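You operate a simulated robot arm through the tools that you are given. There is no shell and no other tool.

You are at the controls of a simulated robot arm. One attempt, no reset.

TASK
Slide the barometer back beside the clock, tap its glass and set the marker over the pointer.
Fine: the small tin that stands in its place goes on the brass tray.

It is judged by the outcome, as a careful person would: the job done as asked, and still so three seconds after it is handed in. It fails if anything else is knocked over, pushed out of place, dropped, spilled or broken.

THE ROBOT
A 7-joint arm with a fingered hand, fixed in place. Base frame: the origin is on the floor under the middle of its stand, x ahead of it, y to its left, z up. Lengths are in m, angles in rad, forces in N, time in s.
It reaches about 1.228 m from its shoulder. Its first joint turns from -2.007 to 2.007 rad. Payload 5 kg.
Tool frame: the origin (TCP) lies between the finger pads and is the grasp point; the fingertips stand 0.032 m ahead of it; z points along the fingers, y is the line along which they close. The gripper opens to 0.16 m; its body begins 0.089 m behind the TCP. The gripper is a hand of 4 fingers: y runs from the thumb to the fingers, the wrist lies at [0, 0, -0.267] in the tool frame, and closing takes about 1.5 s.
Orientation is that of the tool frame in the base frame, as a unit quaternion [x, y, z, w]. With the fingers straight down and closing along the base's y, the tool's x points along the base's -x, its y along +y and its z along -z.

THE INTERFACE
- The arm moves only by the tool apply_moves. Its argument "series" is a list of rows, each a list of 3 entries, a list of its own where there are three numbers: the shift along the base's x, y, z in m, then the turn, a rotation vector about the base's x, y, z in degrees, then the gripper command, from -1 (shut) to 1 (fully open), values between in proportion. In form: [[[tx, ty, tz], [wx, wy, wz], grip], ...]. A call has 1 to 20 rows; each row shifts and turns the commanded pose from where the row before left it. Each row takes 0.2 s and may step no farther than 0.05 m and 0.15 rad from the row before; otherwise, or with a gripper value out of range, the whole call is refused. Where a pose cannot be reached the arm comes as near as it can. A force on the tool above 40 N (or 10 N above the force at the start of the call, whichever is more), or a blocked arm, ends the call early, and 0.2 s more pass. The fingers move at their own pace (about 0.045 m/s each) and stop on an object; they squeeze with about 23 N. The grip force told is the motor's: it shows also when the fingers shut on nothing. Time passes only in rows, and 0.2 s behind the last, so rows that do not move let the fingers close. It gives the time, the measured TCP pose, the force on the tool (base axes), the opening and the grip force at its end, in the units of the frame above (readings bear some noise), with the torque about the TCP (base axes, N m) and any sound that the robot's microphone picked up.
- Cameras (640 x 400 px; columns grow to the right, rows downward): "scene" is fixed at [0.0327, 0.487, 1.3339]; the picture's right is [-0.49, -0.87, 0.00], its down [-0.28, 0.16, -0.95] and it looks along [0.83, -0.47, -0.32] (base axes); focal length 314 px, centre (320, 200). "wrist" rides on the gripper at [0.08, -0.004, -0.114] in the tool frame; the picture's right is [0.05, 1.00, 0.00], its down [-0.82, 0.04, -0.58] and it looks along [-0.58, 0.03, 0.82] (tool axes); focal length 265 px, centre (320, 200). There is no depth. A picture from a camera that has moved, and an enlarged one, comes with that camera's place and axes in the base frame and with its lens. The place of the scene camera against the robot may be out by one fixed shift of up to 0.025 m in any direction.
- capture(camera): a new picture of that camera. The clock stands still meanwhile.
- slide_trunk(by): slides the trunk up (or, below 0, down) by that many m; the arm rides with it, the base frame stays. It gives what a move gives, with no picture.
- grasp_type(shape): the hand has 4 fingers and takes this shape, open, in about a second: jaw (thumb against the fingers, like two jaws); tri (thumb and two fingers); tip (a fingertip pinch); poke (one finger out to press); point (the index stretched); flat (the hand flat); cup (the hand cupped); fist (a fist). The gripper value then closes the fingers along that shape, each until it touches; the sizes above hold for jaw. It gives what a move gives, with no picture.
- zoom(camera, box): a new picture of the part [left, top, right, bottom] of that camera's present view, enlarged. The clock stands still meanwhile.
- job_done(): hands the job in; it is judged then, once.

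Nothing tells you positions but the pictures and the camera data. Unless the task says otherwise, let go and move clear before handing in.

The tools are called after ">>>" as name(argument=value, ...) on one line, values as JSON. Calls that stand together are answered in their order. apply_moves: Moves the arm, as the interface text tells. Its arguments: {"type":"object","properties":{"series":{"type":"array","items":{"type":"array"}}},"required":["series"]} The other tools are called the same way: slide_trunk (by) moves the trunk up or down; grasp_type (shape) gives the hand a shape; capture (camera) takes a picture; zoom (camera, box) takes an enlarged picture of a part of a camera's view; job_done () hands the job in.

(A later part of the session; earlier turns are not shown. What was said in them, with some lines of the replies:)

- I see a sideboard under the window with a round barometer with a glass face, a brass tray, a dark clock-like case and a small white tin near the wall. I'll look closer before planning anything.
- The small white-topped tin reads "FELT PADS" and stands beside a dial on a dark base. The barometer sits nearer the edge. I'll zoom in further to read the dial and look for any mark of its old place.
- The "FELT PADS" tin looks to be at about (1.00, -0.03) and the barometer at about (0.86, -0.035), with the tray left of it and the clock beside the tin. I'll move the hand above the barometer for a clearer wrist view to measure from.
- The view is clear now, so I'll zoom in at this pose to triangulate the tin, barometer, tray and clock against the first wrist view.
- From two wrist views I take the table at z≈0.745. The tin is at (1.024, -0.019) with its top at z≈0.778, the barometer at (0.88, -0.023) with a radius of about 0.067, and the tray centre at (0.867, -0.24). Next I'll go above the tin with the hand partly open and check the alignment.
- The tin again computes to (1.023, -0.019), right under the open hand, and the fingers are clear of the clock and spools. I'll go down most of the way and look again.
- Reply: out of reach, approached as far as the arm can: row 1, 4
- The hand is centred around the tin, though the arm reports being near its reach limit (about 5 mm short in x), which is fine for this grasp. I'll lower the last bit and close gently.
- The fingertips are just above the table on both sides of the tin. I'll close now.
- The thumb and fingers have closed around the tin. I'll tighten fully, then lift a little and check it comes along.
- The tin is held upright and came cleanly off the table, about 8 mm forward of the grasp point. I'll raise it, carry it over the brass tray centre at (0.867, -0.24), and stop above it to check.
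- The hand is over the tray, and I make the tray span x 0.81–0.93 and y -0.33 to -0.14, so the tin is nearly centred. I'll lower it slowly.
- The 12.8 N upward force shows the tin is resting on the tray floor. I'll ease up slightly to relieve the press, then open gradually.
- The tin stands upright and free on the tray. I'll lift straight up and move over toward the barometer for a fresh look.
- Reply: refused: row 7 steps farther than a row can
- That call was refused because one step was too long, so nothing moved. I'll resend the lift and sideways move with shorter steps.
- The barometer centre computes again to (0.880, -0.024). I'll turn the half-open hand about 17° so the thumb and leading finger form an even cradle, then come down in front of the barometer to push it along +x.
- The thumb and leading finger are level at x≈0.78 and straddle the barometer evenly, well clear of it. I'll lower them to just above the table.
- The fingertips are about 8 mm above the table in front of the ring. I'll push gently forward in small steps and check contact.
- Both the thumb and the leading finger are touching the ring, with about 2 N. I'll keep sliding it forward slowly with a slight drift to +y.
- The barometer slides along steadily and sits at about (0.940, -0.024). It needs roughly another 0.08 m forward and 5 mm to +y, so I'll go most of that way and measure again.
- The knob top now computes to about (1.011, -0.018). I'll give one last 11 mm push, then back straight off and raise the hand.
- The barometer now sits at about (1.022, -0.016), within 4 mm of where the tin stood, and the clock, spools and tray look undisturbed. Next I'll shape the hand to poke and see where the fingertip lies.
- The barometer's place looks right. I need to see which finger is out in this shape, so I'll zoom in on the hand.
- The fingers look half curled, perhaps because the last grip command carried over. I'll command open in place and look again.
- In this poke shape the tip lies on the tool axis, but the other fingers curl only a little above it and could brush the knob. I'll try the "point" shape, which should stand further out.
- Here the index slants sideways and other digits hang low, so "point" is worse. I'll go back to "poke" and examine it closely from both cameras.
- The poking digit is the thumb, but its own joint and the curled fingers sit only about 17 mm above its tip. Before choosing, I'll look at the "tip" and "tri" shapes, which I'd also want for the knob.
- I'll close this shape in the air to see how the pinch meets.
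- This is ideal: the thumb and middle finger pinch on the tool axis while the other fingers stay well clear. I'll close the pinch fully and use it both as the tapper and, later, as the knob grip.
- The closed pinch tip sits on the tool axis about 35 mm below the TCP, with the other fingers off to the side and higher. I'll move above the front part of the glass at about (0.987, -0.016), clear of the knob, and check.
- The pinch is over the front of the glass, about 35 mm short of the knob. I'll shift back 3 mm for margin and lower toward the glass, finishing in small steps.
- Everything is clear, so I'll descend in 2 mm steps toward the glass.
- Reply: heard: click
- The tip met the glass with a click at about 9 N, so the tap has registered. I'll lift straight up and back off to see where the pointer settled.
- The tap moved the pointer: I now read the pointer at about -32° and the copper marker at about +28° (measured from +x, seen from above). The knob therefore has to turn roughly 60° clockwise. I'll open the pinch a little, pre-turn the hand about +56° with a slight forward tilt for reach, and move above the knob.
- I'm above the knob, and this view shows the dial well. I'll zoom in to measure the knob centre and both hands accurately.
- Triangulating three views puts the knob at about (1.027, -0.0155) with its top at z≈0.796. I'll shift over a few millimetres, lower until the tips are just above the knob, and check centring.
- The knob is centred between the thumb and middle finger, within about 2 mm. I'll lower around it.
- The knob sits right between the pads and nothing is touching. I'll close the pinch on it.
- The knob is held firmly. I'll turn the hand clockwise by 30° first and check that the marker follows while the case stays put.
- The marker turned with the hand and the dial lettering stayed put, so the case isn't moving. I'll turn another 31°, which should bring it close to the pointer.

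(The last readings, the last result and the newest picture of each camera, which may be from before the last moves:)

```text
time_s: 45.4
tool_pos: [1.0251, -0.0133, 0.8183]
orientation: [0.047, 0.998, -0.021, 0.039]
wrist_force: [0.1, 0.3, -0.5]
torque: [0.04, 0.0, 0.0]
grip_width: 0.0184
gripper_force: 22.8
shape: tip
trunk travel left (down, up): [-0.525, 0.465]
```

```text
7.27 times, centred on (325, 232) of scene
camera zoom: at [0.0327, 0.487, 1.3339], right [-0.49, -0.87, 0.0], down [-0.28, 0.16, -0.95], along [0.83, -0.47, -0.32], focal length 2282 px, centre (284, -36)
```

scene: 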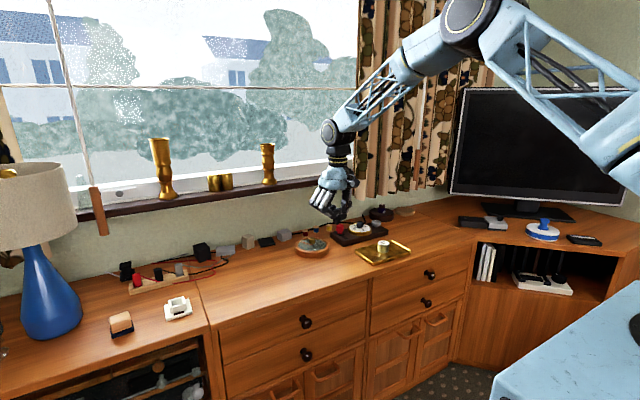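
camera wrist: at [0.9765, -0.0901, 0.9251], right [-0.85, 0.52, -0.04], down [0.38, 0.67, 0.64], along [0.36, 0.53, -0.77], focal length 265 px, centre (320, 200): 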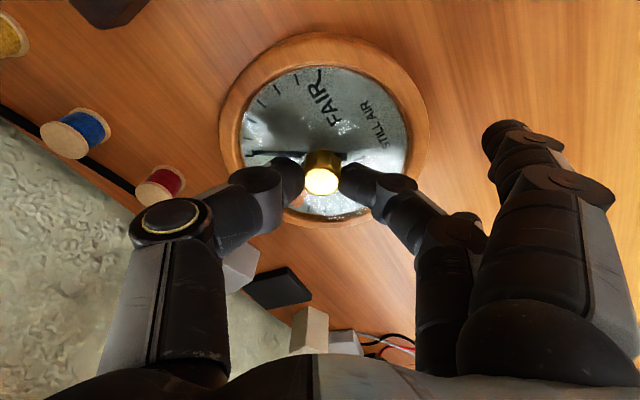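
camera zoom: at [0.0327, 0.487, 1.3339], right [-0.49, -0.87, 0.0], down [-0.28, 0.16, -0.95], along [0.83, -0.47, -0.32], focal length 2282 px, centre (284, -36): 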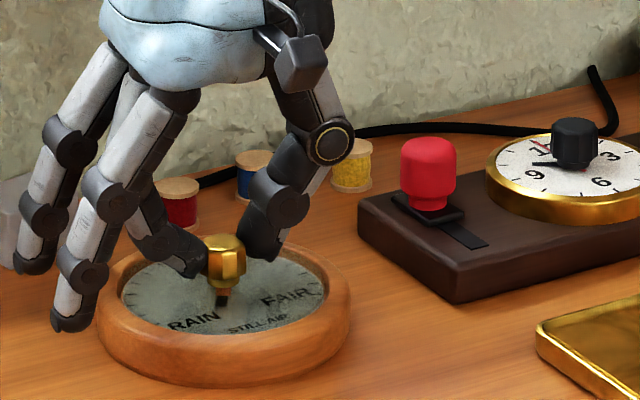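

The marker is now near the pointer's line. I'll zoom in closer to judge what remains.

>>> zoom(camera="wrist", box=[270, 130, 370, 220])

>>> zoom(camera="scene", box=[300, 225, 335, 250])

```text
4.44 times, centred on (320, 175) of wrist
camera zoom: at [0.9378, -0.005, 0.9254], right [0.04, 1.0, -0.04], down [0.77, -0.01, 0.64], along [0.64, -0.06, -0.77], focal length 1180 px, centre (320, 311)
```

zoom: 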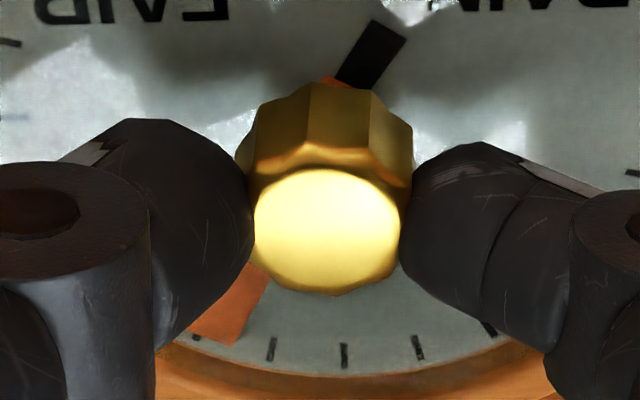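

```text
16.00 times, centred on (318, 238) of scene
camera zoom: at [0.0327, 0.487, 1.3339], right [-0.49, -0.87, 0.0], down [-0.28, 0.16, -0.95], along [0.83, -0.47, -0.32], focal length 5021 px, centre (360, -400)
```

zoom: 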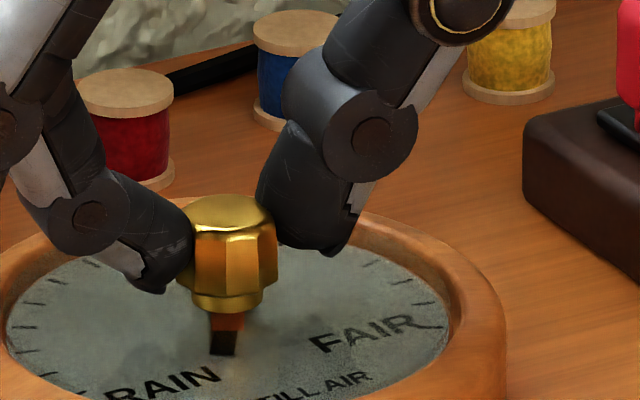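

The marker appears to be about 3° short of the pointer. I'll turn 3° more, then release, lift straight up and take an unobstructed look.

>>> apply_moves(series=[[[0, 0, 0], [0, 0, -3], -1], [[0, 0, 0], [0, 0, 0], -1], [[0, 0, 0], [0, 0, 0], -0.75], [[0, 0, 0], [0, 0, 0], -0.6], [[0, 0, 0], [0, 0, 0], -0.44], [[0, 0, 0], [0, 0, 0], -0.44], [[0, 0, 0.01], [0, 0, 0], -0.44], [[0, 0, 0.02], [0, 0, 0], -0.44], [[0, 0, 0.035], [0, 0, 0], -0.44], [[0, 0, 0.035], [0, 0, 0], -0.44], [[0, 0, 0], [0, 0, 0], -0.44]])

>>> capture(camera="wrist")

>>> zoom(camera="wrist", box=[250, 20, 390, 160])

>>> zoom(camera="scene", box=[290, 205, 360, 260])

```text
time_s: 47.8
tool_pos: [1.0248, -0.0132, 0.9177]
orientation: [0.071, 0.996, -0.022, 0.038]
wrist_force: [-0.3, 0.1, 0.0]
torque: [-0.01, -0.01, 0.07]
grip_width: 0.0441
gripper_force: 0.0
shape: tip
trunk travel left (down, up): [-0.525, 0.465]
```

```text
taken
camera wrist: at [0.9377, -0.0013, 1.0253], right [0.09, 0.99, -0.04], down [0.77, -0.05, 0.64], along [0.63, -0.09, -0.77], focal length 265 px, centre (320, 200)
```

wrist: 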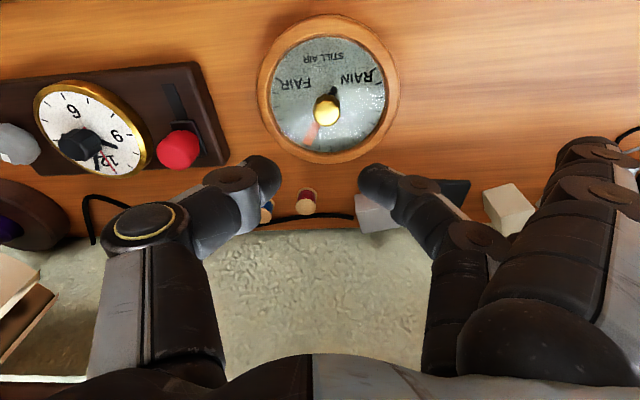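

```text
2.86 times, centred on (320, 90) of wrist
camera zoom: at [0.9377, -0.0013, 1.0253], right [0.09, 0.99, -0.04], down [0.77, -0.05, 0.64], along [0.63, -0.09, -0.77], focal length 758 px, centre (320, 514)
```

zoom: 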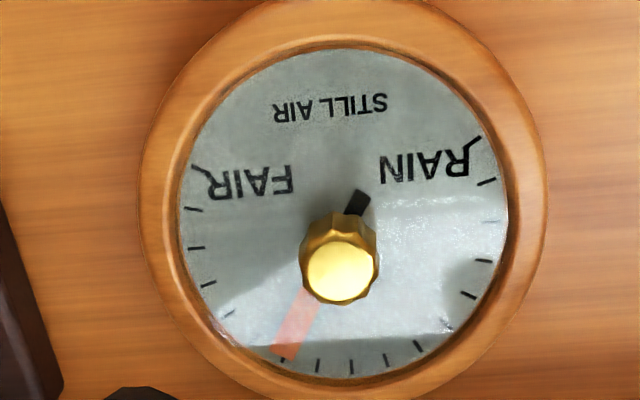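

```text
7.27 times, centred on (325, 232) of scene
camera zoom: at [0.0327, 0.487, 1.3339], right [-0.49, -0.87, 0.0], down [-0.28, 0.16, -0.95], along [0.83, -0.47, -0.32], focal length 2282 px, centre (284, -36)
```

zoom: 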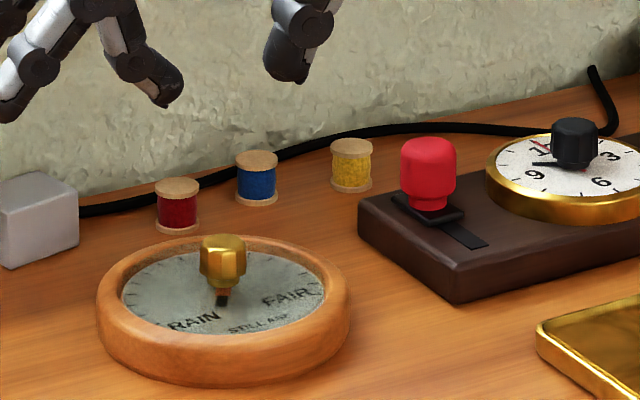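

The marker now lies over the pointer, and I can see only a dark bit at its end. I'll zoom in as far as I can to check.

>>> zoom(camera="wrist", box=[290, 80, 345, 155])

>>> zoom(camera="wrist", box=[295, 115, 330, 150])

>>> zoom(camera="scene", box=[305, 230, 335, 252])

```text
5.33 times, centred on (318, 118) of wrist
camera zoom: at [0.9377, -0.0013, 1.0253], right [0.09, 0.99, -0.04], down [0.77, -0.05, 0.64], along [0.63, -0.09, -0.77], focal length 1416 px, centre (333, 640)
```

zoom: 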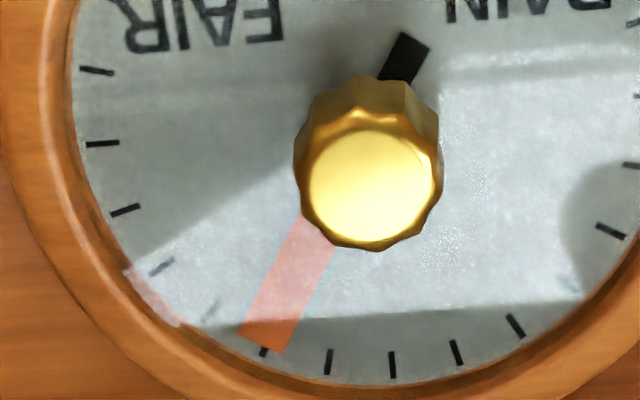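

```text
11.43 times, centred on (312, 132) of wrist
camera zoom: at [0.9377, -0.0013, 1.0253], right [0.09, 0.99, -0.04], down [0.77, -0.05, 0.64], along [0.63, -0.09, -0.77], focal length 3033 px, centre (406, 971)
```

zoom: 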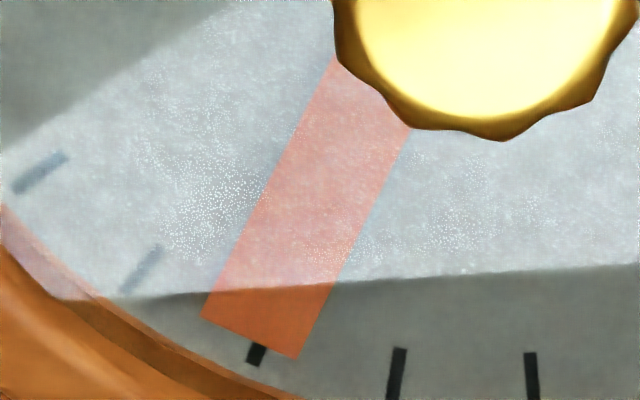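

```text
16.00 times, centred on (320, 241) of scene
camera zoom: at [0.0327, 0.487, 1.3339], right [-0.49, -0.87, 0.0], down [-0.28, 0.16, -0.95], along [0.83, -0.47, -0.32], focal length 5021 px, centre (320, -456)
```

zoom: 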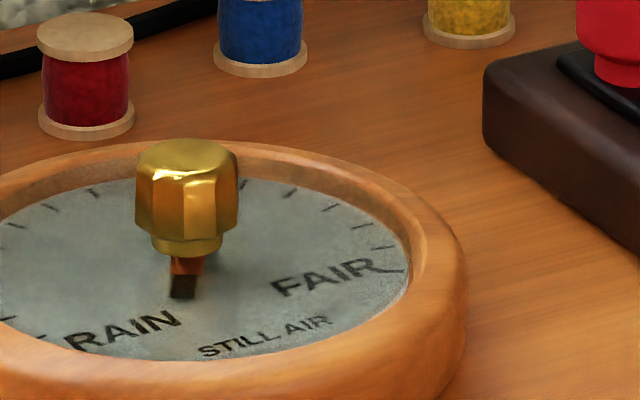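

The marker lies right over the pointer from this side, and I compute both at about -31° to -32°. To be sure it isn't a parallax effect, I'll look again from the other side.

>>> apply_moves(series=[[[-0.024, -0.022, 0.005], [0, 0, 8], -0.44], [[-0.024, -0.022, 0], [0, 0, 8], -0.44], [[-0.024, -0.022, 0], [0, 0, 8], -0.44], [[-0.024, -0.022, 0], [0, 0, 8], -0.44], [[-0.024, -0.022, 0], [0, 0, 8], -0.44], [[0, -0.02, 0], [0, 0, 8], -0.44], [[0, 0, 0], [0, 0, 0], -0.44]])

>>> capture(camera="wrist")

```text
time_s: 49.4
tool_pos: [0.9052, -0.1443, 0.9237]
orientation: [-0.341, 0.939, -0.004, 0.042]
wrist_force: [0.5, 0.0, 0.0]
torque: [0.0, 0.02, 0.05]
grip_width: 0.0444
gripper_force: 0.2
shape: tip
trunk travel left (down, up): [-0.525, 0.465]
```

```text
taken
camera wrist: at [0.8383, -0.201, 1.0312], right [-0.68, 0.73, -0.04], down [0.55, 0.54, 0.64], along [0.49, 0.41, -0.77], focal length 265 px, centre (320, 200)
```

wrist: 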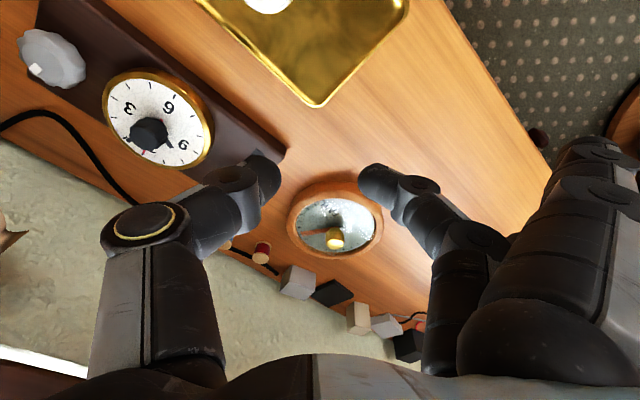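

>>> zoom(camera="wrist", box=[285, 180, 390, 265])

>>> zoom(camera="wrist", box=[295, 215, 355, 255])

```text
4.71 times, centred on (338, 222) of wrist
camera zoom: at [0.8383, -0.201, 1.0312], right [-0.68, 0.73, -0.04], down [0.55, 0.54, 0.64], along [0.49, 0.41, -0.77], focal length 1249 px, centre (238, 94)
```

zoom: 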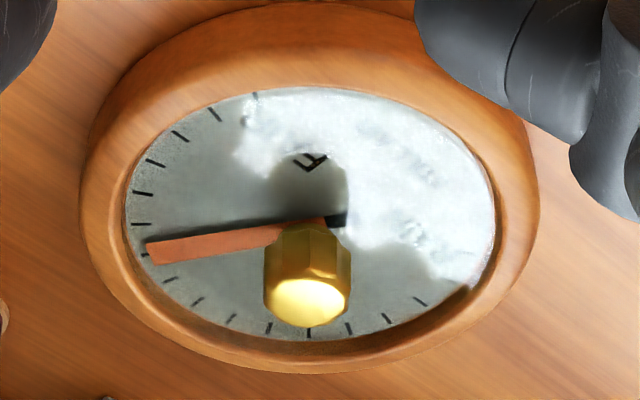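

```text
10.00 times, centred on (325, 235) of wrist
camera zoom: at [0.8383, -0.201, 1.0312], right [-0.68, 0.73, -0.04], down [0.55, 0.54, 0.64], along [0.49, 0.41, -0.77], focal length 2654 px, centre (270, -150)
```

zoom: 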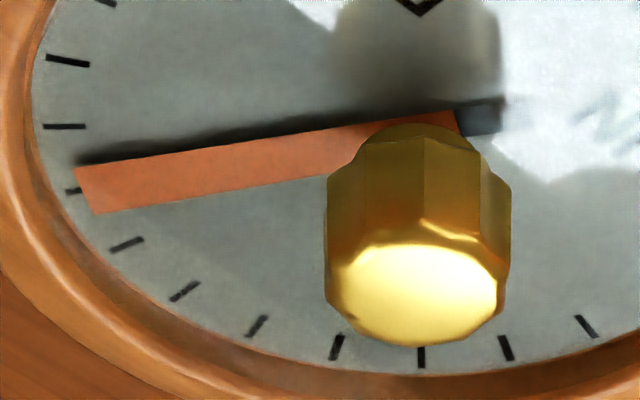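

From this side too the marker covers the pointer along its length, with the tails in line; I put the offset at about 1°. I'll move the hand up and well clear, then check the whole scene.

>>> apply_moves(series=[[[0, 0, 0.04], [0, 0, 0], -0.44], [[0, 0, 0.04], [0, 0, 0], -0.44], [[-0.03, 0, 0.035], [0, 0, -8], -0.44], [[-0.04, 0, 0.025], [0, 0, -8], -0.44], [[-0.04, 0, 0.02], [0, 0, -8], -0.44], [[-0.04, 0, 0.01], [0, 0, -8], -0.44], [[-0.03, 0, 0], [0, 0, -8], -0.44], [[-0.02, 0, 0], [0, 0, 0], -0.44], [[0, 0, 0], [0, 0, 0], -0.44]])

>>> capture(camera="wrist")

>>> capture(camera="scene")

>>> zoom(camera="scene", box=[280, 190, 440, 290])

```text
time_s: 51.4
tool_pos: [0.7056, -0.1437, 1.0941]
orientation: [0.003, 0.999, -0.02, 0.039]
wrist_force: [-0.1, 0.3, -1.4]
torque: [0.02, -0.01, 0.03]
grip_width: 0.0449
gripper_force: 0.1
shape: tip
trunk travel left (down, up): [-0.525, 0.465]
```

```text
taken
camera wrist: at [0.6173, -0.1436, 1.1994], right [-0.05, 1.0, -0.04], down [0.77, 0.06, 0.64], along [0.64, 0.0, -0.77], focal length 265 px, centre (320, 200)
```

wrist: 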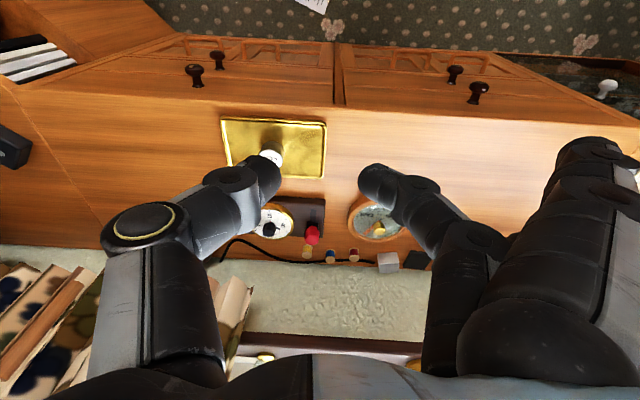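

```text
taken
```

scene: 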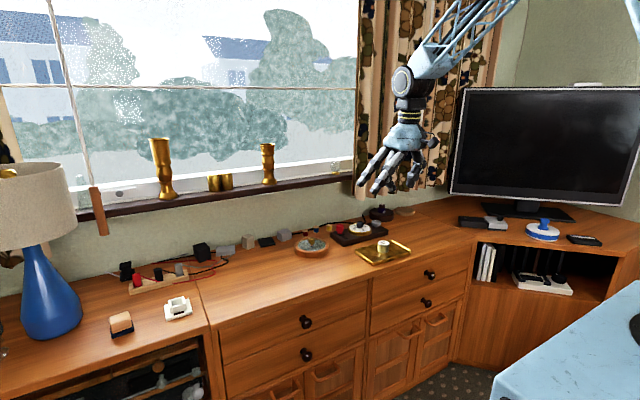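

```text
4.00 times, centred on (360, 240) of scene
camera zoom: at [0.0327, 0.487, 1.3339], right [-0.49, -0.87, 0.0], down [-0.28, 0.16, -0.95], along [0.83, -0.47, -0.32], focal length 1255 px, centre (160, 40)
```

zoom: 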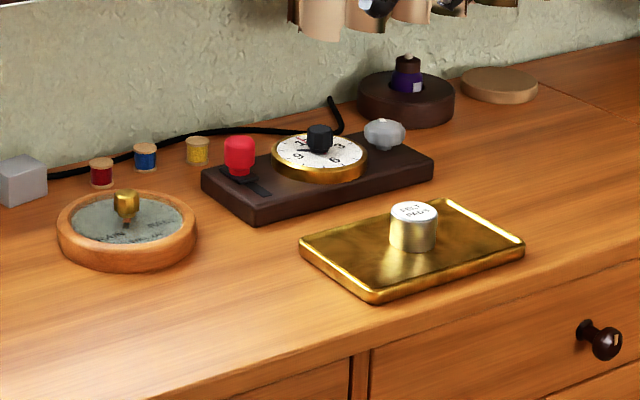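

Everything else sits exactly where it was in the first picture. I'll take one last close look at the dial before handing in.

>>> zoom(camera="wrist", box=[335, 190, 425, 260])

>>> zoom(camera="scene", box=[290, 225, 340, 260])

```text
5.71 times, centred on (380, 225) of wrist
camera zoom: at [0.6173, -0.1436, 1.1994], right [-0.05, 1.0, -0.04], down [0.77, 0.06, 0.64], along [0.64, 0.0, -0.77], focal length 1517 px, centre (-23, 57)
```

zoom: 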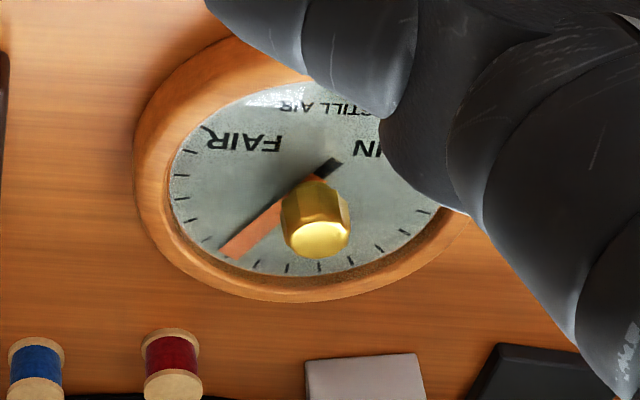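

```text
11.43 times, centred on (315, 242) of scene
camera zoom: at [0.0327, 0.487, 1.3339], right [-0.49, -0.87, 0.0], down [-0.28, 0.16, -0.95], along [0.83, -0.47, -0.32], focal length 3587 px, centre (377, -286)
```

zoom: 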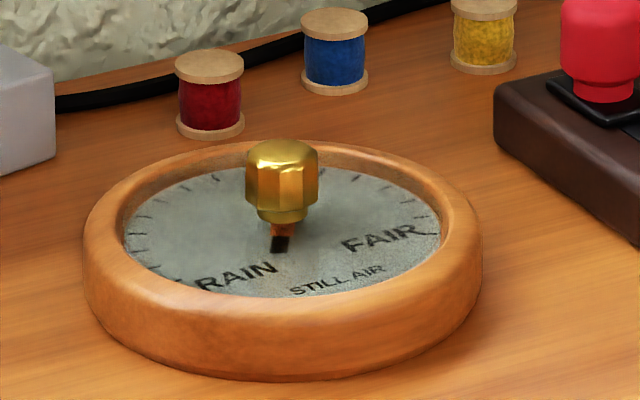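

The marker is over the pointer and the barometer stands beside the clock where the tin was. The tin is upright on the brass tray, nothing else has moved, and the hand is clear, so I'm handing in.

>>> job_done()

```text
The job is handed in.
```

The job is handed in. In the last pictures, everything you asked for was in place:

- **Tin:** the "FELT PADS" tin stands upright near the middle of the brass tray.
- **Barometer:** it was slid, not lifted, to beside the clock, and its centre is about 5 mm from where the tin stood.
- **Tap:** I pressed the glass once at about 9 N and a click was heard. The pointer moved afterwards.
- **Marker:** I turned the knob about 64° clockwise so the copper marker covers the pointer. From two sides I put the difference between them at about 1°.

The clock, spools, grey cube and tray looked unmoved against the first pictures. The hand let go and moved well clear before I handed in.
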